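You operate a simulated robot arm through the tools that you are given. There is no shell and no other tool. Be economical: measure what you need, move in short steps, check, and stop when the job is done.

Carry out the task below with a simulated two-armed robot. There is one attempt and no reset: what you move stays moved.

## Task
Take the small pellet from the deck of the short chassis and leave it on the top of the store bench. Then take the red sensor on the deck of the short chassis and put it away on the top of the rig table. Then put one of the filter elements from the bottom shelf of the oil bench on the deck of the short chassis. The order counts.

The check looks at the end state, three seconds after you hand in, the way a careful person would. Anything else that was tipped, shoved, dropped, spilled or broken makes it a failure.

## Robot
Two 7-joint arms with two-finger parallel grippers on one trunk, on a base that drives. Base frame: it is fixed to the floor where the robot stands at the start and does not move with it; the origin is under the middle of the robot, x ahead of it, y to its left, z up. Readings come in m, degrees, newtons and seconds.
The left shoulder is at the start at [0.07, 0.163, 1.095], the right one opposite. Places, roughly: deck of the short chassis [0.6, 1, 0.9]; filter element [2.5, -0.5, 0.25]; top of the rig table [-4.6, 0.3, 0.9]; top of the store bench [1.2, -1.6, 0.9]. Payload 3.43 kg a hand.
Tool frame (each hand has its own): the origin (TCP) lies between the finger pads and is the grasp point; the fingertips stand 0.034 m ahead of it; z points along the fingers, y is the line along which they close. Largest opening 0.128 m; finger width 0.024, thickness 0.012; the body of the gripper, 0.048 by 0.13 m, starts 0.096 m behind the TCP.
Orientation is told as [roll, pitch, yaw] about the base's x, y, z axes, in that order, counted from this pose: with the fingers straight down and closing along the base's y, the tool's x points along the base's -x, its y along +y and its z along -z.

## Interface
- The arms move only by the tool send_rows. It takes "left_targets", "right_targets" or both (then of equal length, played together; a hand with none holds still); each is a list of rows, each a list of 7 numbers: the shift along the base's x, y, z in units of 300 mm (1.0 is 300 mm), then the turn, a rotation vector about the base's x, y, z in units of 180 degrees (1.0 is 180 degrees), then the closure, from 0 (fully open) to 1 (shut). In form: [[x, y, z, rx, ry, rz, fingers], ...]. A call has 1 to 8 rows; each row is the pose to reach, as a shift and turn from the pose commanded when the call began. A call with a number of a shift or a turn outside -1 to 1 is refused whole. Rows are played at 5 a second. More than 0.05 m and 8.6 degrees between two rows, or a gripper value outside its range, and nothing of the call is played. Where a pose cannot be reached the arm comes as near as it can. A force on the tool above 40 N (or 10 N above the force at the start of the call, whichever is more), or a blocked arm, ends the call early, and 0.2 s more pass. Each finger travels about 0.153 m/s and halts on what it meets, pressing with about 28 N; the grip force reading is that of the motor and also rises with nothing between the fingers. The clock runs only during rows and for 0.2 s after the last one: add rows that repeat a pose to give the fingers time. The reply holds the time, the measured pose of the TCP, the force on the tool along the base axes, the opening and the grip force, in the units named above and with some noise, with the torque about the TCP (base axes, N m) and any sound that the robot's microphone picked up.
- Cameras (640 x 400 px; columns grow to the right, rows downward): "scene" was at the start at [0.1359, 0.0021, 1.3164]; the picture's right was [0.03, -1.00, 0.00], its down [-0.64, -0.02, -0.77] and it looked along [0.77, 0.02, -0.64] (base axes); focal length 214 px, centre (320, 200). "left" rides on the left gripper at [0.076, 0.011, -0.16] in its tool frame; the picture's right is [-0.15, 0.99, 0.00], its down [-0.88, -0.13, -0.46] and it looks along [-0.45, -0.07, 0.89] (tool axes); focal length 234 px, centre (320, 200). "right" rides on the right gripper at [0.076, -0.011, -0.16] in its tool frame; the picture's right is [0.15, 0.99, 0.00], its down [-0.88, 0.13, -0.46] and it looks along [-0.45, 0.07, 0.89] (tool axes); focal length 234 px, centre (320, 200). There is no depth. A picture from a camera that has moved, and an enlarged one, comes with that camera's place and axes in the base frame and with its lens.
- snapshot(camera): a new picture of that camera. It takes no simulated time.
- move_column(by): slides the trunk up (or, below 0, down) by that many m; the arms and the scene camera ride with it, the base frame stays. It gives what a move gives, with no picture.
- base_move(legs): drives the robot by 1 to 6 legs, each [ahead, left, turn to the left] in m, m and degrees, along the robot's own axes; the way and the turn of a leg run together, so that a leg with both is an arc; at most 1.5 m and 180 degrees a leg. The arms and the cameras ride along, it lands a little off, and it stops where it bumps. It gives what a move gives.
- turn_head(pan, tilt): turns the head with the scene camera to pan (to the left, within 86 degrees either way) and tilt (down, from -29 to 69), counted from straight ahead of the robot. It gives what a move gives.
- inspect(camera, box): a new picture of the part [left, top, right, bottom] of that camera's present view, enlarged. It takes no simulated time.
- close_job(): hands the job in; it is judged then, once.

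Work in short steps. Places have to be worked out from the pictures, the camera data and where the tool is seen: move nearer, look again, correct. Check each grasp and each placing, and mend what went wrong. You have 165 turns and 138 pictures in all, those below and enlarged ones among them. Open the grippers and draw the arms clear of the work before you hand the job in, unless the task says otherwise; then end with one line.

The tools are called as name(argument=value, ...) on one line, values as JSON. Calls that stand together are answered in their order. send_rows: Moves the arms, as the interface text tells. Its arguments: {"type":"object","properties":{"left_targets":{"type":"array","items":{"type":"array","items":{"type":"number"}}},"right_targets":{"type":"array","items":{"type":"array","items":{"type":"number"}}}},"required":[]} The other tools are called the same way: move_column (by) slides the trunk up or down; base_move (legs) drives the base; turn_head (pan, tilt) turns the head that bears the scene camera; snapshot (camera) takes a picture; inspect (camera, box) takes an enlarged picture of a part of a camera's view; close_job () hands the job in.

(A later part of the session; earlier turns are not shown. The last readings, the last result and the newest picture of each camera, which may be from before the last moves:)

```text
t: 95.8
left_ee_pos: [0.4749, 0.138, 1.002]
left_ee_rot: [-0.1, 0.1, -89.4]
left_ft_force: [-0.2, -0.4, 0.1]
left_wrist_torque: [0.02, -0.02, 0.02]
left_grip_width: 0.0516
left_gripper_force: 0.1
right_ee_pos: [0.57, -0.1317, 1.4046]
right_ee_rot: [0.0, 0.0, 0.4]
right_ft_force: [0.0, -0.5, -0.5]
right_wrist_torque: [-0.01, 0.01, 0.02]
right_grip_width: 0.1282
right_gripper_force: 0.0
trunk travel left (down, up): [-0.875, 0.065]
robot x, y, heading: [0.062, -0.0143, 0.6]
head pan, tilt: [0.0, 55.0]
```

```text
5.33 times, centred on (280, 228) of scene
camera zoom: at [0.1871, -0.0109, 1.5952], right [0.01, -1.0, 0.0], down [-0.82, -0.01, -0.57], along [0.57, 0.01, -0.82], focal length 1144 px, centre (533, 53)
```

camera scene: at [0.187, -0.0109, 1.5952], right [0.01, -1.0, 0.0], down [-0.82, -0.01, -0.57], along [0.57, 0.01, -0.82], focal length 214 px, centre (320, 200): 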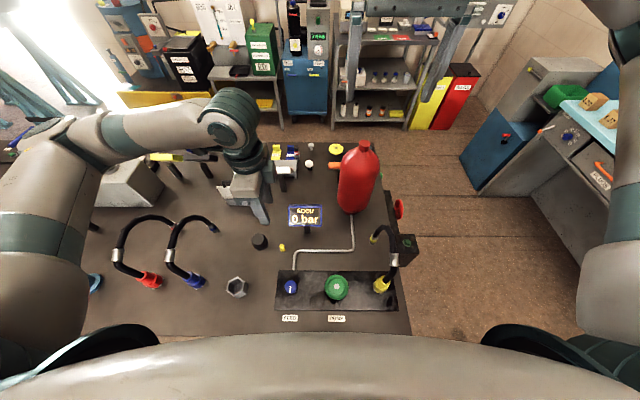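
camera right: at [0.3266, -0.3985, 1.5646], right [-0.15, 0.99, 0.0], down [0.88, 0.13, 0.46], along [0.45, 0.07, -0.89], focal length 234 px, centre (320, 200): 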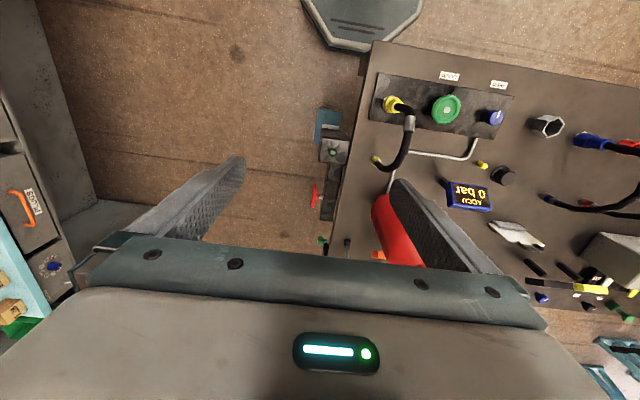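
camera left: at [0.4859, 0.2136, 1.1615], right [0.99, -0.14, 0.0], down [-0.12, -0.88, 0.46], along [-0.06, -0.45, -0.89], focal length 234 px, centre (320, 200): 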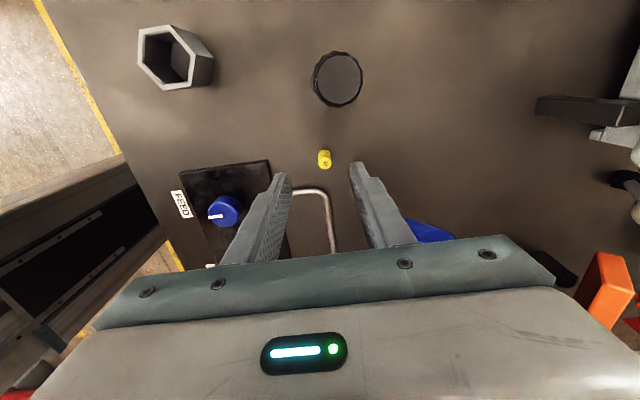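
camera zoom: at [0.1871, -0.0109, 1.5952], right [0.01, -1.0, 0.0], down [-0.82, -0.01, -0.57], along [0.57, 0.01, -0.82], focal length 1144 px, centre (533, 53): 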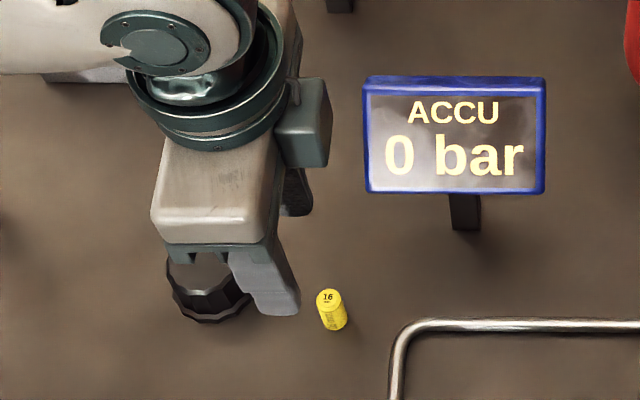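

Pellet at (0.480, 0.135), centred between the fingers. I lower to grasp height and close.

send_rows(left_targets=[[0.01, -0.007, -0.1, 0, 0, 0, 0.6], [0.01, -0.007, -0.197, 0, 0, 0, 0.6], [0.01, -0.007, -0.197, 0, 0, 0, 0.75], [0.01, -0.007, -0.197, 0, 0, 0, 0.9], [0.01, -0.007, -0.197, 0, 0, 0, 0.95], [0.01, -0.007, -0.197, 0, 0, 0, 0.95]])

snapshot(camera="left")

```text
t: 97.2
left_ee_pos: [0.4796, 0.1353, 0.9442]
left_ee_rot: [0.0, 0.0, -89.4]
left_ft_force: [0.1, 0.0, 0.7]
left_wrist_torque: [0.04, 0.0, 0.01]
left_grip_width: 0.0066
left_gripper_force: 0.0
right_ee_pos: [0.5712, -0.1322, 1.4046]
right_ee_rot: [0.0, 0.0, 0.5]
right_ft_force: [0.1, -0.7, -0.2]
right_wrist_torque: [-0.03, -0.01, -0.03]
right_grip_width: 0.1281
right_gripper_force: 0.0
trunk travel left (down, up): [-0.875, 0.065]
robot x, y, heading: [0.0636, -0.0132, 0.7]
head pan, tilt: [0.0, 55.0]
```

```text
97 pictures are left
camera left: at [0.4902, 0.2115, 1.1035], right [0.99, -0.14, 0.0], down [-0.12, -0.88, 0.46], along [-0.06, -0.45, -0.89], focal length 234 px, centre (320, 200)
```

left: 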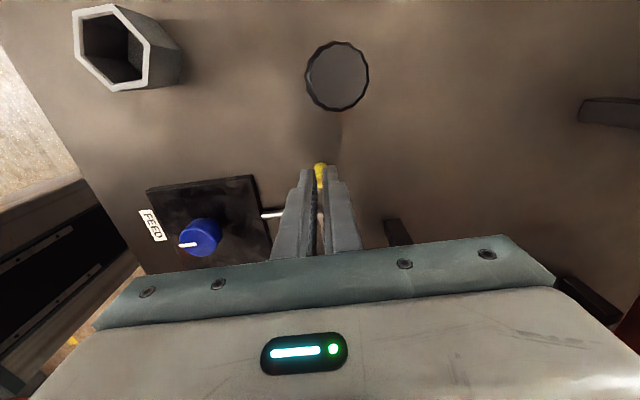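

The width equals the command, so I enlarge to see whether the pellet is between the tips.

inspect(camera="left", box=[270, 130, 370, 200])

inspect(camera="scene", box=[230, 210, 330, 272])

```text
5.71 times, centred on (320, 165) of left
camera zoom: at [0.4902, 0.2115, 1.1035], right [0.99, -0.14, 0.0], down [-0.12, -0.88, 0.46], along [-0.06, -0.45, -0.89], focal length 1338 px, centre (320, 400)
```

zoom: 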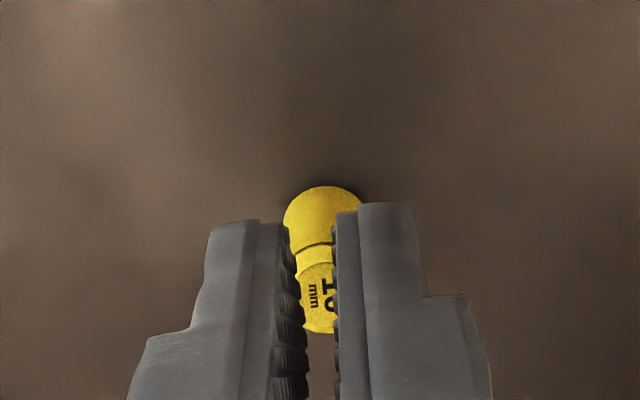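

```text
6.40 times, centred on (280, 241) of scene
camera zoom: at [0.1868, -0.0113, 1.5952], right [0.01, -1.0, 0.0], down [-0.82, -0.01, -0.57], along [0.57, 0.01, -0.82], focal length 1373 px, centre (576, -62)
```

zoom: 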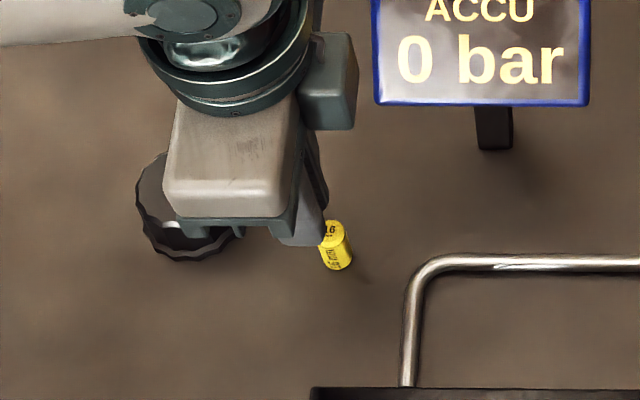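

Geometry says the foam pellet is between the pads (soft). I close fully to see whether it resists, then lift a little.

send_rows(left_targets=[[0, 0, 0, 0, 0, 0, 1.0], [0, 0, 0, 0, 0, 0, 1.0], [0, 0, 0.05, 0, 0, 0, 1.0], [0, 0, 0.1, 0, 0, 0, 1.0], [0, 0, 0.1, 0, 0, 0, 1.0]])

inspect(camera="left", box=[270, 130, 370, 200])

inspect(camera="scene", box=[230, 210, 330, 272])

```text
t: 98.4
left_ee_pos: [0.4811, 0.1354, 0.9762]
left_ee_rot: [0.0, -0.1, -89.4]
left_ft_force: [0.0, -1.2, 0.1]
left_wrist_torque: [0.02, -0.03, -0.01]
left_grip_width: 0.0
left_gripper_force: 28.3
right_ee_pos: [0.571, -0.1312, 1.4044]
right_ee_rot: [0.1, 0.0, 0.6]
right_ft_force: [-1.0, 0.1, 0.4]
right_wrist_torque: [-0.02, 0.0, 0.01]
right_grip_width: 0.128
right_gripper_force: 0.1
trunk travel left (down, up): [-0.875, 0.065]
robot x, y, heading: [0.0668, -0.0117, 0.6]
head pan, tilt: [0.0, 55.0]
```

```text
5.71 times, centred on (320, 165) of left
camera zoom: at [0.4906, 0.2117, 1.1342], right [0.99, -0.14, 0.0], down [-0.12, -0.88, 0.46], along [-0.06, -0.45, -0.89], focal length 1338 px, centre (320, 400)
```

zoom: 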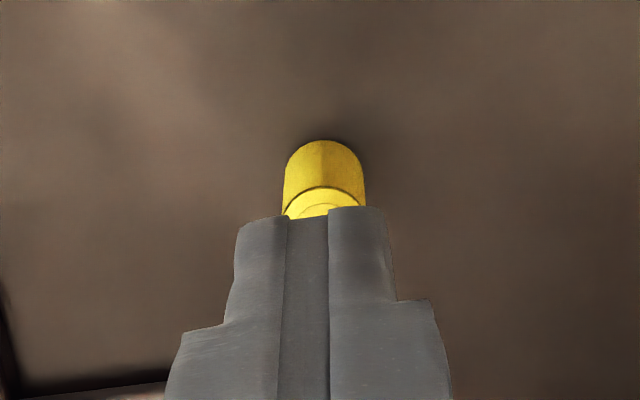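

```text
6.40 times, centred on (280, 241) of scene
camera zoom: at [0.187, -0.0111, 1.5951], right [0.01, -1.0, 0.0], down [-0.82, -0.01, -0.57], along [0.57, 0.01, -0.82], focal length 1373 px, centre (576, -62)
```

zoom: 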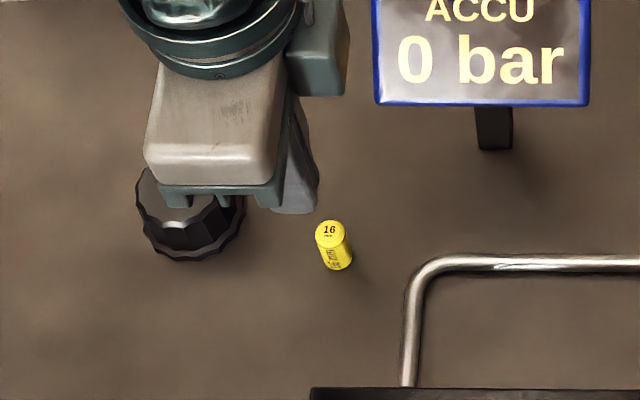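

Triangulating both views gives the pellet centre at (0.480, 0.130, 0.875), so the deck is at about 0.86; my fingers were above it. I reopen, lower to TCP z≈0.90 and close.

send_rows(left_targets=[[0, -0.015, 0, 0, 0, 0, 0.8], [0, -0.015, 0, 0, 0, 0, 0.7], [0, -0.015, 0, 0, 0, 0, 0.7], [0, -0.015, -0.13, 0, 0, 0, 0.7], [0, -0.015, -0.253, 0, 0, 0, 0.7], [0, -0.015, -0.253, 0, 0, 0, 0.85], [0, -0.015, -0.253, 0, 0, 0, 0.95], [0, -0.015, -0.253, 0, 0, 0, 0.95]])

inspect(camera="left", box=[270, 130, 370, 200])

```text
t: 100.2
left_ee_pos: [0.4797, 0.127, 0.8977]
left_ee_rot: [0.0, 0.0, -89.4]
left_ft_force: [-0.4, -0.1, -0.2]
left_wrist_torque: [0.02, 0.04, -0.03]
left_grip_width: 0.0098
left_gripper_force: 27.2
right_ee_pos: [0.5712, -0.1324, 1.4041]
right_ee_rot: [0.0, 0.0, 0.5]
right_ft_force: [-0.5, -0.1, 0.5]
right_wrist_torque: [0.01, 0.0, 0.02]
right_grip_width: 0.1283
right_gripper_force: 0.0
trunk travel left (down, up): [-0.875, 0.065]
robot x, y, heading: [0.0613, -0.0089, 0.5]
head pan, tilt: [0.0, 55.0]
```

```text
5.71 times, centred on (320, 165) of left
camera zoom: at [0.4895, 0.2044, 1.0566], right [0.99, -0.14, 0.0], down [-0.12, -0.88, 0.46], along [-0.06, -0.45, -0.89], focal length 1338 px, centre (320, 400)
```

zoom: 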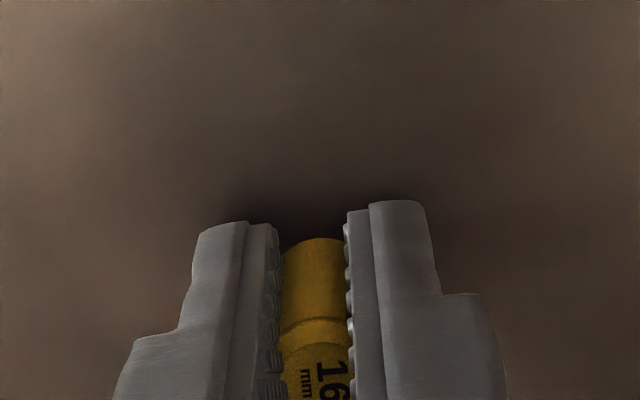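

Gripped (opening 9.8 mm, 27 N). I lift straight up.

send_rows(left_targets=[[0, 0, 0.1, 0, 0, 0, 0.95], [0, 0, 0.26, 0, 0, 0, 0.95], [0, 0, 0.42, 0, 0, 0, 0.95], [0, 0, 0.58, 0, 0, 0, 0.95], [0, 0, 0.74, 0, 0, 0, 0.95], [0, 0, 0.9, 0, 0, 0, 0.95], [0, 0, 1.0, 0, 0, 0, 0.95]])

inspect(camera="left", box=[270, 130, 370, 200])

```text
t: 101.8
left_ee_pos: [0.4816, 0.1301, 1.1985]
left_ee_rot: [0.0, 0.0, -89.5]
left_ft_force: [0.3, -0.7, -0.3]
left_wrist_torque: [-0.01, 0.01, -0.02]
left_grip_width: 0.0074
left_gripper_force: 27.7
right_ee_pos: [0.5713, -0.1321, 1.4046]
right_ee_rot: [-0.1, 0.1, 0.5]
right_ft_force: [-0.3, -0.5, 0.0]
right_wrist_torque: [-0.04, 0.03, 0.0]
right_grip_width: 0.1281
right_gripper_force: 0.0
trunk travel left (down, up): [-0.875, 0.065]
robot x, y, heading: [0.0633, -0.0127, 0.6]
head pan, tilt: [0.0, 55.0]
```

```text
5.71 times, centred on (320, 165) of left
camera zoom: at [0.4913, 0.2058, 1.3592], right [0.99, -0.14, 0.0], down [-0.12, -0.88, 0.46], along [-0.06, -0.45, -0.89], focal length 1338 px, centre (320, 400)
```

zoom: 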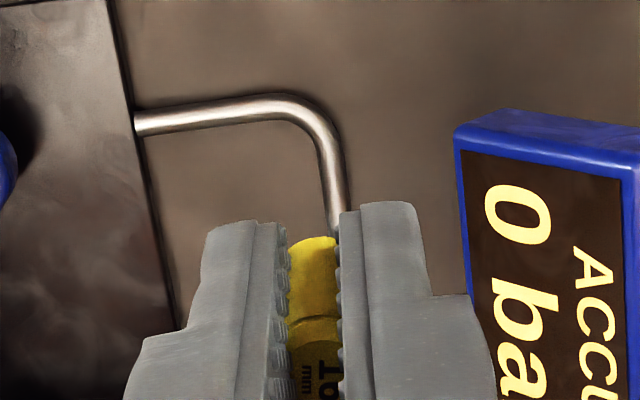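

Held. I raise further, back off, and turn to face the store bench.

send_rows(left_targets=[[0, 0, 0.16, 0, 0, 0, 0.95], [0, 0, 0.32, 0, 0, 0, 0.95], [0, 0, 0.48, 0, 0, 0, 0.95], [0, 0, 0.64, 0, 0, 0, 0.95], [0, 0, 0.75, 0, 0, 0, 0.95]])

base_move(legs=[[-0.5, 0, 0], [0, 0, -90], [0.3, 0.3, 0]])

snapshot(camera="scene")

```text
t: 103.0
left_ee_pos: [0.4808, 0.131, 1.4254]
left_ee_rot: [-0.1, 0.0, -89.6]
left_ft_force: [0.0, 0.6, 0.1]
left_wrist_torque: [0.04, 0.04, 0.02]
left_grip_width: 0.0122
left_gripper_force: 27.9
right_ee_pos: [0.5704, -0.132, 1.4038]
right_ee_rot: [0.0, 0.0, 0.4]
right_ft_force: [-0.1, 0.4, -0.1]
right_wrist_torque: [0.0, 0.03, 0.03]
right_grip_width: 0.128
right_gripper_force: 0.0
trunk travel left (down, up): [-0.875, 0.065]
robot x, y, heading: [0.0681, -0.0099, 0.7]
head pan, tilt: [0.0, 55.0]
```

```text
t: 111.9
left_ee_pos: [0.022, -0.7052, 1.4245]
left_ee_rot: [0.0, 0.0, -176.8]
left_ft_force: [-0.1, -0.4, 0.5]
left_wrist_torque: [-0.01, -0.02, -0.02]
left_grip_width: 0.0124
left_gripper_force: 28.1
right_ee_pos: [-0.2353, -0.8066, 1.4054]
right_ee_rot: [0.1, -0.1, -87.0]
right_ft_force: [0.7, -0.3, 0.9]
right_wrist_torque: [-0.03, -0.01, -0.02]
right_grip_width: 0.1281
right_gripper_force: 0.0
trunk travel left (down, up): [-0.875, 0.065]
robot x, y, heading: [-0.1336, -0.3001, -86.8]
head pan, tilt: [0.0, 55.0]
```

```text
90 pictures are left
camera scene: at [-0.1314, -0.4175, 1.5953], right [-1.0, -0.05, 0.0], down [-0.04, 0.82, -0.57], along [0.03, -0.57, -0.82], focal length 214 px, centre (320, 200)
```

scene: 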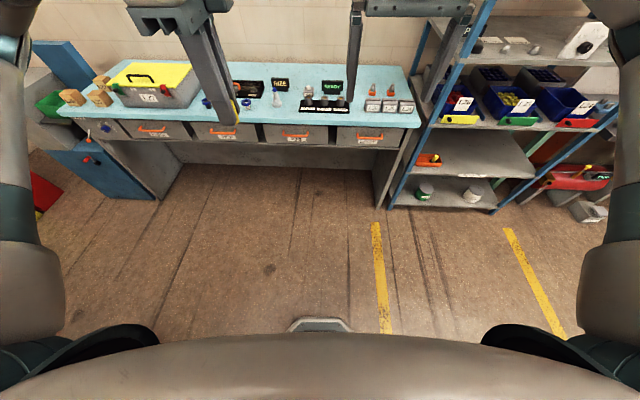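

The store bench's light-blue top has a gap near its front edge around x≈0.1. I drive nearer and look.

base_move(legs=[[0.62, 0.08, -3.2]])

snapshot(camera="scene")

snapshot(camera="right")

```text
t: 115.4
left_ee_pos: [0.0873, -1.3312, 1.425]
left_ee_rot: [0.0, 0.0, 179.2]
left_ft_force: [-0.4, 0.6, 0.3]
left_wrist_torque: [-0.02, 0.0, 0.03]
left_grip_width: 0.0124
left_gripper_force: 28.8
right_ee_pos: [-0.1765, -1.4143, 1.4054]
right_ee_rot: [0.0, -0.1, -90.8]
right_ft_force: [1.0, -0.6, 0.0]
right_wrist_torque: [-0.02, 0.02, 0.01]
right_grip_width: 0.1281
right_gripper_force: 0.0
trunk travel left (down, up): [-0.875, 0.065]
robot x, y, heading: [-0.0486, -0.9149, -90.7]
head pan, tilt: [0.0, 55.0]
```

```text
89 pictures are left
camera scene: at [-0.046, -1.0326, 1.5953], right [-1.0, 0.01, 0.0], down [0.01, 0.82, -0.57], along [-0.01, -0.57, -0.82], focal length 214 px, centre (320, 200)
```

scene: 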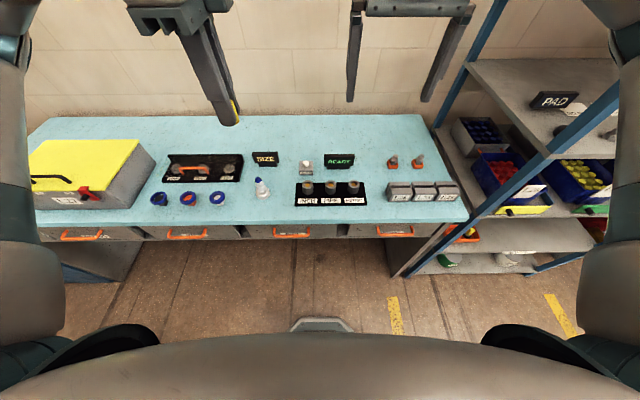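

```text
88 pictures are left
camera right: at [-0.1862, -1.339, 1.5653], right [0.99, 0.13, 0.0], down [0.12, -0.88, 0.46], along [0.06, -0.45, -0.89], focal length 234 px, centre (320, 200)
```

right: 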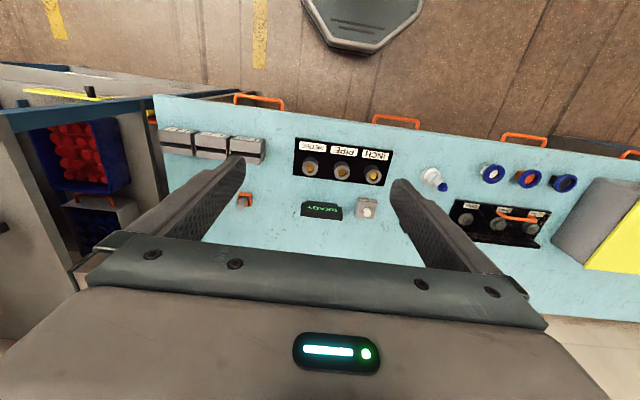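

I drive 0.15 m closer; the target spot is about (0.10, -1.475), between the white bottle and black tray.

base_move(legs=[[0.15, 0, 0.7]])

inspect(camera="scene", box=[160, 140, 400, 290])

snapshot(camera="left")

```text
t: 116.7
left_ee_pos: [0.0904, -1.473, 1.4253]
left_ee_rot: [0.0, 0.1, 179.8]
left_ft_force: [0.5, 0.8, 0.6]
left_wrist_torque: [0.01, 0.02, -0.02]
left_grip_width: 0.0128
left_gripper_force: 28.3
right_ee_pos: [-0.1725, -1.5579, 1.4058]
right_ee_rot: [0.0, -0.1, -90.3]
right_ft_force: [0.9, 0.6, -0.1]
right_wrist_torque: [-0.04, -0.01, -0.02]
right_grip_width: 0.1278
right_gripper_force: 0.0
trunk travel left (down, up): [-0.875, 0.065]
robot x, y, heading: [-0.0464, -1.0554, -90.0]
head pan, tilt: [0.0, 55.0]
```

```text
2.67 times, centred on (280, 215) of scene
camera zoom: at [-0.046, -1.1754, 1.5955], right [-1.0, 0.0, 0.0], down [0.0, 0.82, -0.58], along [0.0, -0.58, -0.82], focal length 572 px, centre (427, 160)
```

zoom: 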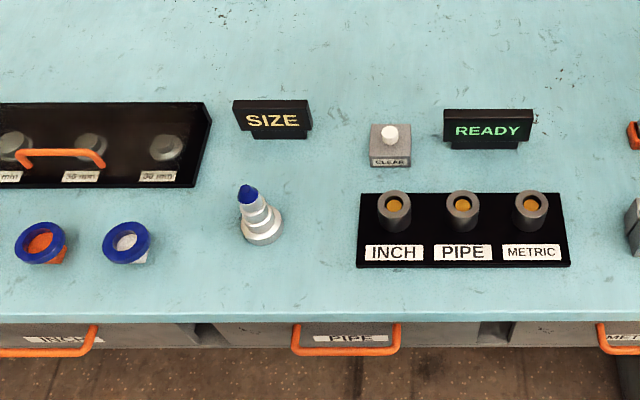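

```text
86 pictures are left
camera left: at [0.1663, -1.4834, 1.5849], right [-0.15, -0.99, 0.0], down [-0.88, 0.13, 0.46], along [-0.45, 0.07, -0.89], focal length 234 px, centre (320, 200)
```

left: 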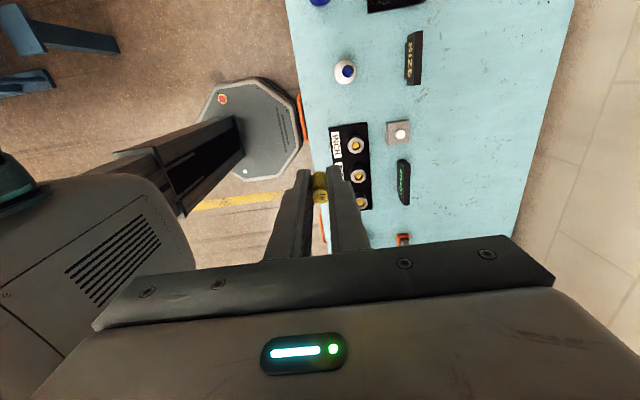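

The clear spot is at about (0.107, -1.495). I lower the hand there to TCP z≈1.0, then check.

send_rows(left_targets=[[0.028, -0.036, -0.14, 0, 0, 0, 0.95], [0.057, -0.073, -0.28, 0, 0, 0, 0.95], [0.057, -0.073, -0.44, 0, 0, 0, 0.95], [0.057, -0.073, -0.6, 0, 0, 0, 0.95], [0.057, -0.073, -0.76, 0, 0, 0, 0.95], [0.057, -0.073, -0.92, 0, 0, 0, 0.95]])

send_rows(left_targets=[[0, 0, -0.15, 0, 0, 0, 0.95], [0, 0, -0.5, 0, 0, 0, 0.95]])

snapshot(camera="left")

inspect(camera="scene", box=[160, 140, 400, 290])

```text
t: 118.1
left_ee_pos: [0.1066, -1.498, 1.1492]
left_ee_rot: [0.0, 0.0, 179.8]
left_ft_force: [-1.1, -1.2, -0.1]
left_wrist_torque: [-0.03, -0.01, 0.01]
left_grip_width: 0.0125
left_gripper_force: 28.2
right_ee_pos: [-0.1716, -1.5625, 1.4055]
right_ee_rot: [0.0, 0.0, -90.2]
right_ft_force: [0.5, 0.6, 0.8]
right_wrist_torque: [0.0, -0.02, 0.01]
right_grip_width: 0.128
right_gripper_force: 0.2
trunk travel left (down, up): [-0.875, 0.065]
robot x, y, heading: [-0.0458, -1.0546, -90.4]
head pan, tilt: [0.0, 55.0]
```

```text
refused: row 2 steps farther than a row can; nothing moved
```

```text
85 pictures are left
camera left: at [0.1824, -1.5088, 1.3088], right [-0.15, -0.99, 0.0], down [-0.88, 0.13, 0.46], along [-0.45, 0.07, -0.89], focal length 234 px, centre (320, 200)
```

left: 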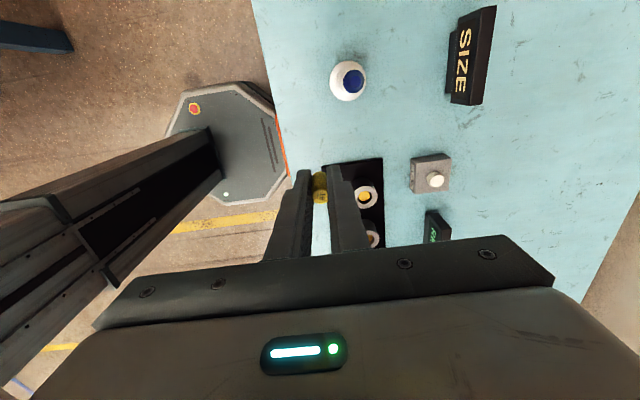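

```text
2.67 times, centred on (280, 215) of scene
camera zoom: at [-0.0457, -1.1797, 1.5952], right [-1.0, 0.0, 0.0], down [0.0, 0.82, -0.57], along [0.0, -0.57, -0.82], focal length 572 px, centre (427, 160)
```

zoom: 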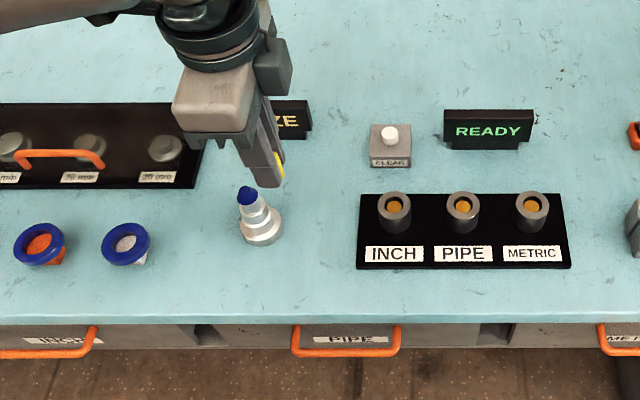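

Clear on all sides. I continue down to just above the surface.

send_rows(left_targets=[[0, 0, -0.15, 0, 0, 0, 0.95], [0, 0, -0.3, 0, 0, 0, 0.95], [0, 0, -0.45, 0, 0, 0, 0.95], [0, 0, -0.55, 0, 0, 0, 0.95]])

snapshot(camera="left")

inspect(camera="scene", box=[220, 160, 340, 235])

```text
t: 119.1
left_ee_pos: [0.1089, -1.4956, 0.9838]
left_ee_rot: [0.0, 0.2, 179.7]
left_ft_force: [0.9, -0.3, 0.2]
left_wrist_torque: [-0.01, -0.01, 0.0]
left_grip_width: 0.0125
left_gripper_force: 27.6
right_ee_pos: [-0.1716, -1.5621, 1.4051]
right_ee_rot: [0.0, 0.0, -90.3]
right_ft_force: [0.6, 0.0, 0.5]
right_wrist_torque: [0.0, 0.01, 0.0]
right_grip_width: 0.128
right_gripper_force: 0.0
trunk travel left (down, up): [-0.875, 0.065]
robot x, y, heading: [-0.0438, -1.0539, -90.2]
head pan, tilt: [0.0, 55.0]
```

```text
83 pictures are left
camera left: at [0.1832, -1.5058, 1.1426], right [-0.15, -0.99, 0.0], down [-0.88, 0.13, 0.46], along [-0.45, 0.07, -0.89], focal length 234 px, centre (320, 200)
```

left: 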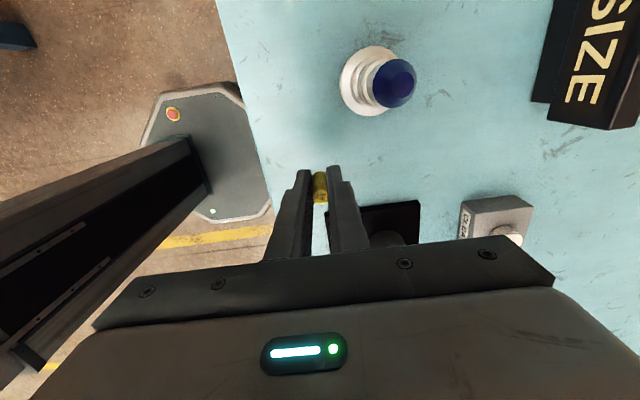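

```text
5.33 times, centred on (280, 198) of scene
camera zoom: at [-0.0455, -1.1788, 1.5952], right [-1.0, 0.0, 0.0], down [0.0, 0.82, -0.57], along [0.0, -0.57, -0.82], focal length 1144 px, centre (533, 213)
```

zoom: 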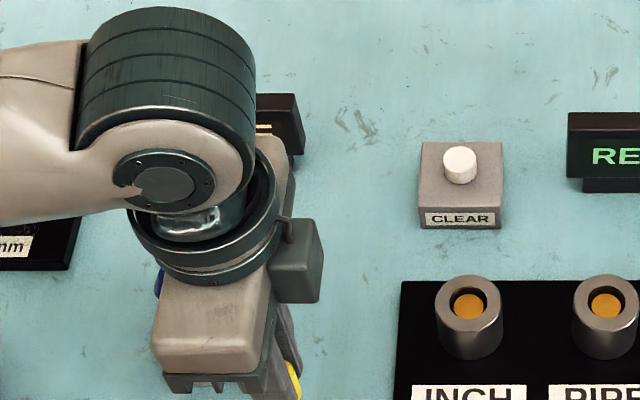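

I step down gently watching the force.

send_rows(left_targets=[[0, 0, -0.03, 0, 0, 0, 0.95], [0, 0, -0.06, 0, 0, 0, 0.95], [0, 0, -0.09, 0, 0, 0, 0.95], [0, 0, -0.12, 0, 0, 0, 0.95]])

inspect(camera="left", box=[270, 130, 370, 200])

```text
t: 120.1
left_ee_pos: [0.1085, -1.496, 0.9467]
left_ee_rot: [0.0, 0.0, 179.9]
left_ft_force: [-0.4, -0.5, -0.1]
left_wrist_torque: [0.0, 0.0, 0.01]
left_grip_width: 0.013
left_gripper_force: 27.6
right_ee_pos: [-0.1733, -1.5608, 1.4049]
right_ee_rot: [0.0, -0.1, -90.4]
right_ft_force: [0.0, 0.1, -1.1]
right_wrist_torque: [0.03, -0.06, 0.01]
right_grip_width: 0.128
right_gripper_force: 0.1
trunk travel left (down, up): [-0.875, 0.065]
robot x, y, heading: [-0.0451, -1.0567, -90.1]
head pan, tilt: [0.0, 55.0]
```

```text
5.71 times, centred on (320, 165) of left
camera zoom: at [0.1834, -1.5076, 1.1069], right [-0.15, -0.99, 0.0], down [-0.88, 0.13, 0.46], along [-0.45, 0.07, -0.89], focal length 1338 px, centre (320, 400)
```

zoom: 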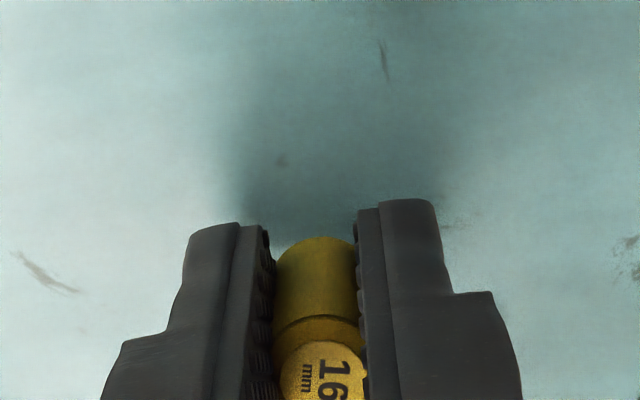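

The shadow says there's still a gap; I continue in small steps.

send_rows(left_targets=[[0, 0, -0.02, 0, 0, 0, 0.95], [0, 0, -0.04, 0, 0, 0, 0.95], [0, 0, -0.06, 0, 0, 0, 0.95]])

inspect(camera="left", box=[270, 130, 370, 200])

```text
t: 120.9
left_ee_pos: [0.106, -1.4963, 0.9373]
left_ee_rot: [0.4, -0.3, 179.7]
left_ft_force: [4.4, 11.0, 26.4]
left_wrist_torque: [0.43, -0.06, -0.03]
left_grip_width: 0.0127
left_gripper_force: 28.7
right_ee_pos: [-0.1726, -1.5587, 1.4068]
right_ee_rot: [-0.1, -0.1, -90.2]
right_ft_force: [-0.4, -0.7, -0.1]
right_wrist_torque: [0.01, 0.01, 0.01]
right_grip_width: 0.1281
right_gripper_force: 0.0
trunk travel left (down, up): [-0.875, 0.065]
robot x, y, heading: [-0.0438, -1.0555, -90.3]
head pan, tilt: [0.0, 55.0]
stopped in row 3 (left hand): the force on the tool passed its limit (the readings are from after the stop); the commanded pose is now the measured one
```

```text
5.71 times, centred on (320, 165) of left
camera zoom: at [0.1836, -1.5064, 1.0968], right [-0.15, -0.99, 0.01], down [-0.88, 0.14, 0.46], along [-0.45, 0.06, -0.89], focal length 1338 px, centre (320, 400)
```

zoom: 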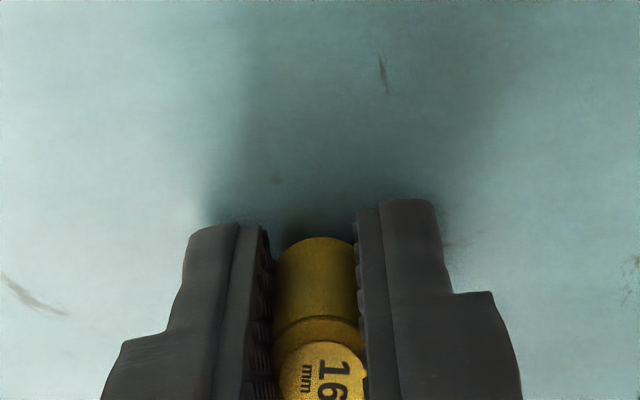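

Contact at TCP 0.937 (top ≈ 0.902). I back up 2 mm and open slowly, then lift.

send_rows(left_targets=[[0, 0, 0.007, 0, 0, 0, 0.95], [0, 0, 0.007, 0, 0, 0, 0.88], [0, 0, 0.007, 0, 0, 0, 0.8], [0, 0, 0.007, 0, 0, 0, 0.7], [0, 0, 0.007, 0, 0, 0, 0.7], [0, 0, 0.12, 0, 0, 0, 0.7], [0, 0, 0.26, 0, 0, 0, 0.7], [0, 0, 0.42, 0, 0, 0, 0.7]])

snapshot(camera="left")

```text
t: 122.7
left_ee_pos: [0.1086, -1.4986, 1.0616]
left_ee_rot: [0.4, -0.1, 179.9]
left_ft_force: [0.0, 0.7, -0.4]
left_wrist_torque: [-0.03, 0.01, -0.01]
left_grip_width: 0.0383
left_gripper_force: 0.0
right_ee_pos: [-0.173, -1.5614, 1.4061]
right_ee_rot: [0.0, 0.1, -90.2]
right_ft_force: [0.3, -0.2, 0.0]
right_wrist_torque: [-0.02, 0.02, 0.01]
right_grip_width: 0.1281
right_gripper_force: 0.0
trunk travel left (down, up): [-0.875, 0.065]
robot x, y, heading: [-0.0425, -1.0562, -90.1]
head pan, tilt: [0.0, 55.0]
```

```text
79 pictures are left
camera left: at [0.1838, -1.5085, 1.2208], right [-0.15, -0.99, 0.01], down [-0.88, 0.14, 0.46], along [-0.45, 0.06, -0.89], focal length 234 px, centre (320, 200)
```

left: 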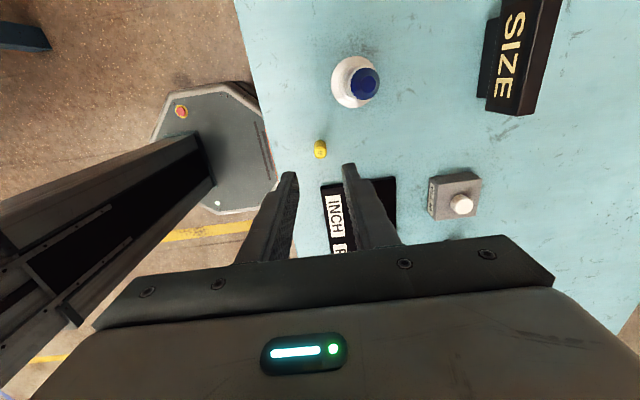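

The pellet stands upright on the store bench. I raise the hand and drive round to the back of the main bench for the sensor.

send_rows(left_targets=[[0, 0, 0.16, 0, 0, 0, 0.6], [0, 0, 0.32, 0, 0, 0, 0.5], [0, 0, 0.48, 0, 0, 0, 0.4], [0, 0, 0.64, 0, 0, 0, 0.3], [0, 0, 0.8, 0, 0, 0, 0.2], [0, 0, 0.96, 0, 0, 0, 0.2], [0, 0, 1.0, 0, 0, 0, 0.2]])

base_move(legs=[[-0.21, -0.3, 0], [0, 0, 90], [1.5, 0, 0], [0.4, 0, 0], [0, 1.0, 0], [0, 0, 180]])

snapshot(camera="scene")

```text
t: 124.3
left_ee_pos: [0.1066, -1.4992, 1.3614]
left_ee_rot: [0.4, -0.2, 179.7]
left_ft_force: [0.0, 0.0, 0.0]
left_wrist_torque: [-0.01, 0.03, 0.02]
left_grip_width: 0.1023
left_gripper_force: 0.0
right_ee_pos: [-0.1731, -1.5615, 1.4044]
right_ee_rot: [-0.1, 0.1, -90.1]
right_ft_force: [-0.6, -0.8, -0.3]
right_wrist_torque: [0.0, 0.04, -0.02]
right_grip_width: 0.1283
right_gripper_force: 0.0
trunk travel left (down, up): [-0.875, 0.065]
robot x, y, heading: [-0.0477, -1.0545, -90.2]
head pan, tilt: [0.0, 55.0]
```

```text
t: 151.6
left_ee_pos: [1.1075, 0.0657, 1.36]
left_ee_rot: [0.4, -0.3, 84.0]
left_ft_force: [-0.3, 0.2, -0.7]
left_wrist_torque: [0.01, -0.02, -0.02]
left_grip_width: 0.1023
left_gripper_force: 0.0
right_ee_pos: [1.0748, 0.3506, 1.4043]
right_ee_rot: [0.0, 0.0, 173.9]
right_ft_force: [0.0, 0.2, 0.7]
right_wrist_torque: [0.03, 0.0, 0.01]
right_grip_width: 0.1278
right_gripper_force: 0.1
trunk travel left (down, up): [-0.875, 0.065]
robot x, y, heading: [1.5614, 0.1697, 173.7]
head pan, tilt: [0.0, 55.0]
```

```text
78 pictures are left
camera scene: at [1.4438, 0.1853, 1.5951], right [0.11, 0.99, 0.0], down [0.81, -0.09, -0.57], along [-0.57, 0.06, -0.82], focal length 214 px, centre (320, 200)
```

scene: 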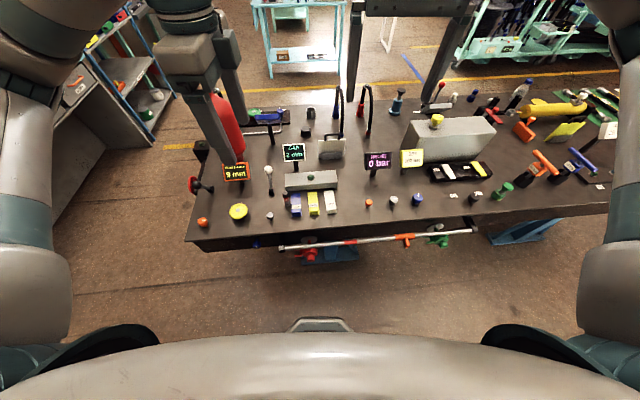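

I align the base: sensor to be about 0.4 m ahead and slightly left.

base_move(legs=[[0.2, -0.08, 6.3]])

snapshot(camera="left")

inspect(camera="scene", box=[200, 140, 400, 265])

```text
t: 153.2
left_ee_pos: [0.9248, 0.1055, 1.3622]
left_ee_rot: [0.6, -0.2, 90.1]
left_ft_force: [0.4, 0.5, 1.0]
left_wrist_torque: [0.05, 0.04, 0.0]
left_grip_width: 0.1025
left_gripper_force: 0.2
right_ee_pos: [0.8627, 0.3845, 1.4071]
right_ee_rot: [0.1, -0.2, -179.8]
right_ft_force: [0.2, -0.4, 0.3]
right_wrist_torque: [0.01, 0.01, 0.01]
right_grip_width: 0.128
right_gripper_force: 0.1
trunk travel left (down, up): [-0.875, 0.065]
robot x, y, heading: [1.365, 0.2639, -179.8]
head pan, tilt: [0.0, 55.0]
```

```text
77 pictures are left
camera left: at [0.9146, 0.03, 1.5202], right [-0.99, 0.14, 0.01], down [0.13, 0.88, 0.46], along [0.06, 0.45, -0.89], focal length 234 px, centre (320, 200)
```

left: 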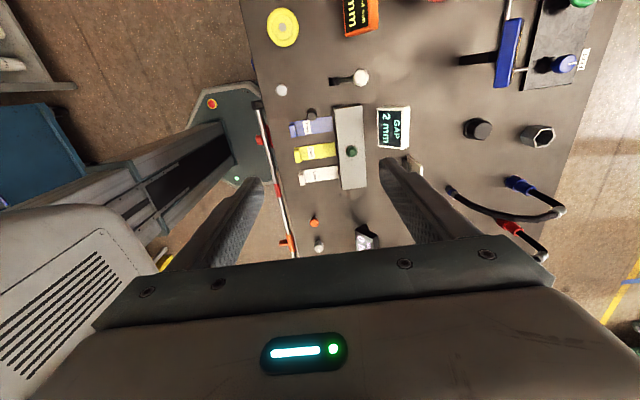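

```text
3.20 times, centred on (300, 202) of scene
camera zoom: at [1.2463, 0.261, 1.5955], right [0.0, 1.0, 0.0], down [0.82, 0.0, -0.58], along [-0.58, 0.0, -0.82], focal length 686 px, centre (384, 192)
```

zoom: 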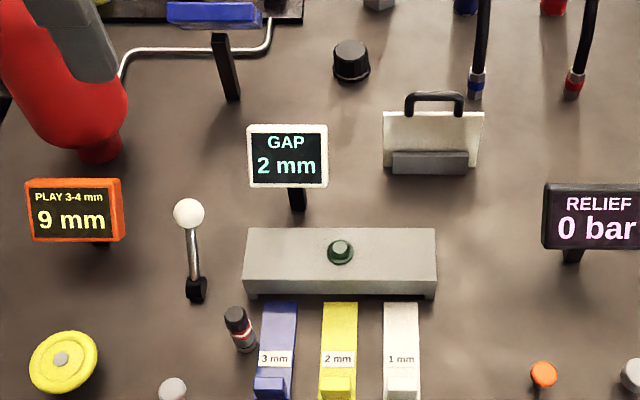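

Sensor axis at about (0.940, 0.103), top at ~0.93. I lower the left hand over it to z≈1.0 with a 64 mm opening closing along x.

send_rows(left_targets=[[0.025, -0.004, -0.15, 0, 0, 0, 0.35], [0.05, -0.008, -0.3, 0, 0, 0, 0.5], [0.05, -0.008, -0.45, 0, 0, 0, 0.5], [0.05, -0.008, -0.6, 0, 0, 0, 0.5], [0.05, -0.008, -0.75, 0, 0, 0, 0.5], [0.05, -0.008, -0.9, 0, 0, 0, 0.5], [0.05, -0.008, -1.0, 0, 0, 0, 0.5]])

snapshot(camera="left")

inspect(camera="scene", box=[230, 160, 350, 235])

```text
t: 154.8
left_ee_pos: [0.9369, 0.103, 1.0609]
left_ee_rot: [0.4, -0.3, 90.2]
left_ft_force: [0.4, 0.6, -0.2]
left_wrist_torque: [0.0, 0.02, 0.03]
left_grip_width: 0.0639
left_gripper_force: 0.0
right_ee_pos: [0.8583, 0.3845, 1.4058]
right_ee_rot: [0.0, 0.1, -179.9]
right_ft_force: [-0.2, -0.6, -0.5]
right_wrist_torque: [0.05, -0.01, 0.0]
right_grip_width: 0.1281
right_gripper_force: 0.1
trunk travel left (down, up): [-0.875, 0.065]
robot x, y, heading: [1.3644, 0.2623, -180.1]
head pan, tilt: [0.0, 55.0]
```

```text
75 pictures are left
camera left: at [0.9255, 0.0266, 1.2198], right [-0.99, 0.14, 0.01], down [0.13, 0.88, 0.46], along [0.06, 0.45, -0.89], focal length 234 px, centre (320, 200)
```

left: 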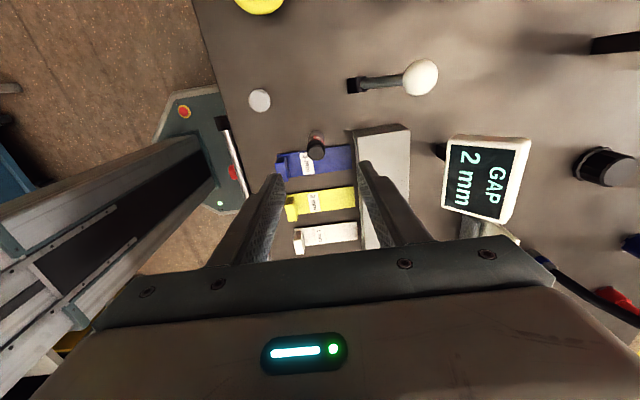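

```text
5.33 times, centred on (290, 198) of scene
camera zoom: at [1.2426, 0.2614, 1.5952], right [0.0, 1.0, 0.0], down [0.82, 0.0, -0.57], along [-0.57, 0.0, -0.82], focal length 1144 px, centre (480, 213)
```

zoom: 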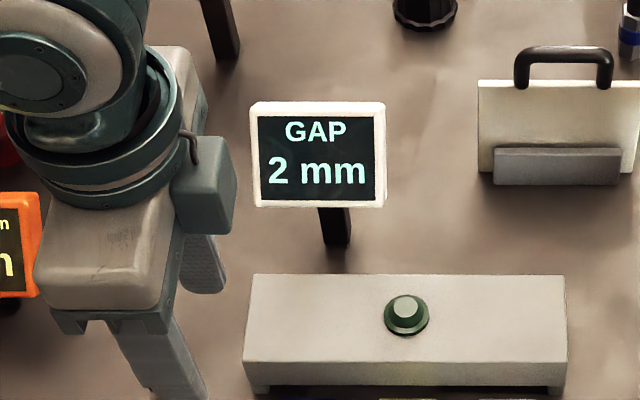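

The sensor is centred at (0.939, 0.105); the grey block's edge is at x≈0.89, so I narrow the opening to 45 mm before descending.

send_rows(left_targets=[[0.008, 0.006, 0, 0, 0, 0, 0.65], [0.008, 0.006, -0.13, 0, 0, 0, 0.65], [0.008, 0.006, -0.27, 0, 0, 0, 0.65]])

snapshot(camera="left")

```text
t: 155.7
left_ee_pos: [0.9395, 0.1042, 0.9794]
left_ee_rot: [0.5, -0.1, 90.2]
left_ft_force: [0.7, -0.1, 0.0]
left_wrist_torque: [0.03, -0.04, 0.01]
left_grip_width: 0.0447
left_gripper_force: 0.2
right_ee_pos: [0.8578, 0.3853, 1.4054]
right_ee_rot: [-0.1, 0.1, -179.9]
right_ft_force: [-1.2, 0.0, -0.4]
right_wrist_torque: [-0.03, 0.0, 0.04]
right_grip_width: 0.1282
right_gripper_force: 0.1
trunk travel left (down, up): [-0.875, 0.065]
robot x, y, heading: [1.3687, 0.2636, -179.7]
head pan, tilt: [0.0, 55.0]
```

```text
73 pictures are left
camera left: at [0.9286, 0.028, 1.138], right [-0.99, 0.14, 0.01], down [0.13, 0.88, 0.46], along [0.06, 0.45, -0.89], focal length 234 px, centre (320, 200)
```

left: 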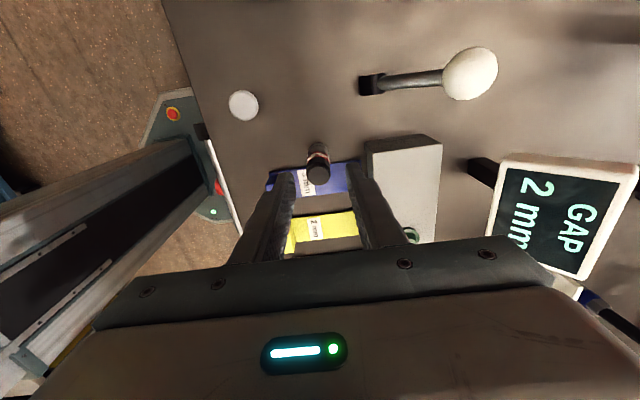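

Centred between the fingers. I descend to grip height and close.

send_rows(left_targets=[[0, 0, -0.11, 0, 0, 0, 0.65], [0, 0, -0.22, 0, 0, 0, 0.65], [0, 0, -0.22, 0, 0, 0, 0.8], [0, 0, -0.22, 0, 0, 0, 0.9], [0, 0, -0.22, 0, 0, 0, 0.9]])

inspect(camera="left", box=[240, 120, 400, 220])

```text
t: 156.8
left_ee_pos: [0.9392, 0.1069, 0.9105]
left_ee_rot: [0.5, -0.2, 90.2]
left_ft_force: [0.4, -0.5, -0.7]
left_wrist_torque: [-0.01, -0.02, -0.02]
left_grip_width: 0.0228
left_gripper_force: 28.1
right_ee_pos: [0.8586, 0.3845, 1.4052]
right_ee_rot: [0.1, 0.0, -179.8]
right_ft_force: [0.1, -0.3, 0.6]
right_wrist_torque: [-0.04, -0.02, 0.01]
right_grip_width: 0.1282
right_gripper_force: 0.0
trunk travel left (down, up): [-0.875, 0.065]
robot x, y, heading: [1.3635, 0.2625, -179.8]
head pan, tilt: [0.0, 55.0]
```

```text
4.00 times, centred on (320, 170) of left
camera zoom: at [0.9288, 0.0311, 1.0699], right [-0.99, 0.14, 0.01], down [0.13, 0.88, 0.46], along [0.06, 0.45, -0.89], focal length 937 px, centre (320, 320)
```

zoom: 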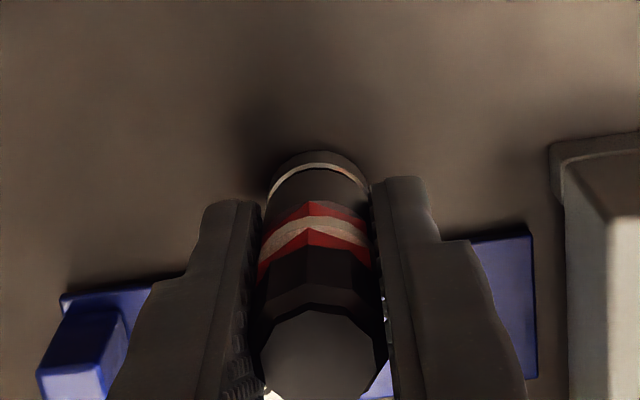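

Gripped at 22.8 mm. Before lifting I double-check the other red candidate on the deck by panning the head.

turn_head(pan=-60, tilt=30)

snapshot(camera="scene")

```text
t: 158.2
left_ee_pos: [0.9387, 0.1064, 0.9118]
left_ee_rot: [0.5, -0.2, 90.1]
left_ft_force: [-1.2, -0.1, 0.4]
left_wrist_torque: [0.03, 0.05, -0.02]
left_grip_width: 0.0226
left_gripper_force: 27.8
right_ee_pos: [0.8583, 0.3859, 1.4055]
right_ee_rot: [0.0, 0.1, -179.6]
right_ft_force: [0.3, 0.0, -0.1]
right_wrist_torque: [-0.03, 0.04, 0.02]
right_grip_width: 0.128
right_gripper_force: 0.0
trunk travel left (down, up): [-0.875, 0.065]
robot x, y, heading: [1.3688, 0.2618, -180.0]
head pan, tilt: [-60.0, 30.0]
```

```text
71 pictures are left
camera scene: at [1.2692, 0.3405, 1.6312], right [0.86, 0.5, 0.0], down [0.25, -0.43, -0.87], along [-0.44, 0.75, -0.5], focal length 214 px, centre (320, 200)
```

scene: 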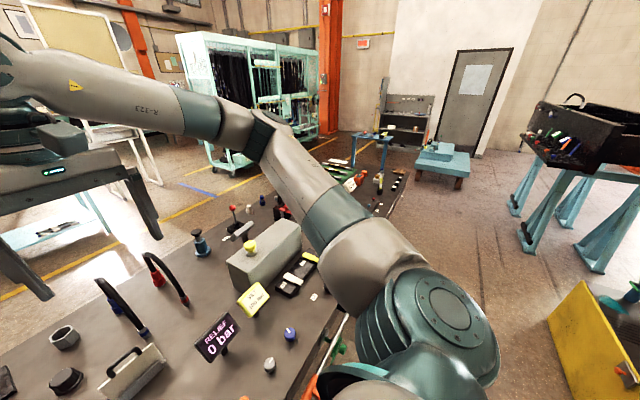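

No clearer; the gap-station cylinder (inductive sensor with red bands) stays my choice. I lift it straight up.

send_rows(left_targets=[[0, 0, 0.08, 0, 0, 0, 0.92], [0, 0, 0.2, 0, 0, 0, 0.92], [0, 0, 0.35, 0, 0, 0, 0.92], [0, 0, 0.51, 0, 0, 0, 0.92], [0, 0, 0.67, 0, 0, 0, 0.92], [0, 0, 0.83, 0, 0, 0, 0.92], [0, 0, 1.0, 0, 0, 0, 0.92]])

send_rows(left_targets=[[0, 0, 0.16, 0, 0, 0, 0.92], [0, 0, 0.32, 0, 0, 0, 0.92], [0, 0, 0.45, 0, 0, 0, 0.92]])

turn_head(pan=0, tilt=30)

snapshot(camera="left")

snapshot(camera="scene")

```text
refused: row 7 steps farther than a row can; nothing moved
```

```text
t: 158.9
left_ee_pos: [0.9431, 0.1079, 1.0459]
left_ee_rot: [0.4, -0.1, 90.2]
left_ft_force: [-0.4, -0.3, -1.0]
left_wrist_torque: [-0.01, -0.02, 0.01]
left_grip_width: 0.0229
left_gripper_force: 28.3
right_ee_pos: [0.8587, 0.3862, 1.4034]
right_ee_rot: [0.0, 0.0, -179.8]
right_ft_force: [0.5, 0.4, -0.6]
right_wrist_torque: [0.01, -0.01, 0.0]
right_grip_width: 0.128
right_gripper_force: 0.1
trunk travel left (down, up): [-0.875, 0.065]
robot x, y, heading: [1.364, 0.2638, -179.7]
head pan, tilt: [-60.0, 30.0]
```

```text
t: 160.2
left_ee_pos: [0.9427, 0.1076, 1.0454]
left_ee_rot: [0.5, -0.1, 90.2]
left_ft_force: [-0.1, -0.2, -1.4]
left_wrist_torque: [0.01, 0.0, -0.01]
left_grip_width: 0.0227
left_gripper_force: 28.3
right_ee_pos: [0.8575, 0.3869, 1.4049]
right_ee_rot: [0.0, 0.0, -179.8]
right_ft_force: [0.5, -0.7, 0.1]
right_wrist_torque: [-0.01, 0.0, -0.01]
right_grip_width: 0.128
right_gripper_force: 0.1
trunk travel left (down, up): [-0.875, 0.065]
robot x, y, heading: [1.3596, 0.2663, -179.8]
head pan, tilt: [0.0, 30.0]
```

```text
70 pictures are left
camera left: at [0.9324, 0.0312, 1.2044], right [-0.99, 0.14, 0.01], down [0.13, 0.88, 0.46], along [0.06, 0.45, -0.89], focal length 234 px, centre (320, 200)
```

left: 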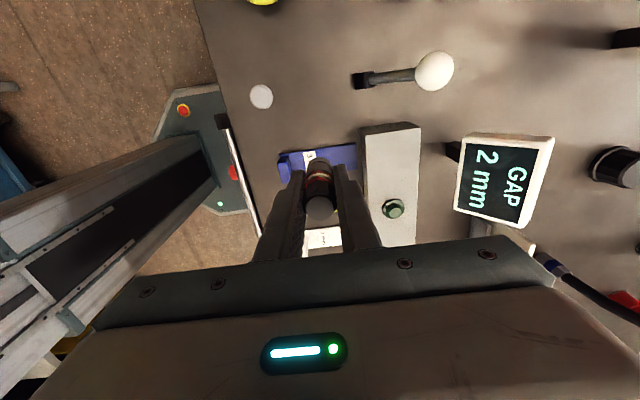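

```text
69 pictures are left
camera scene: at [1.2242, 0.2621, 1.6312], right [0.0, 1.0, 0.0], down [0.5, 0.0, -0.87], along [-0.87, 0.0, -0.5], focal length 214 px, centre (320, 200)
```

scene: 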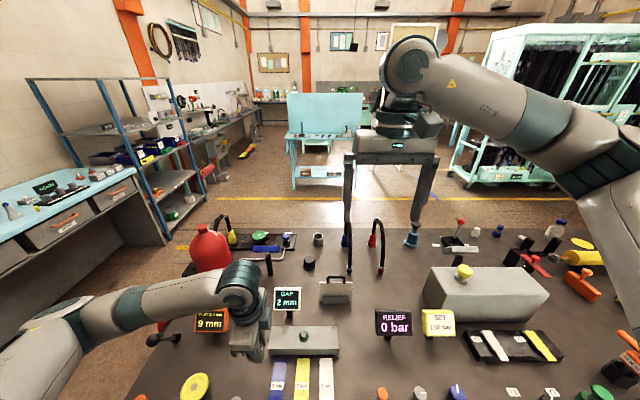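

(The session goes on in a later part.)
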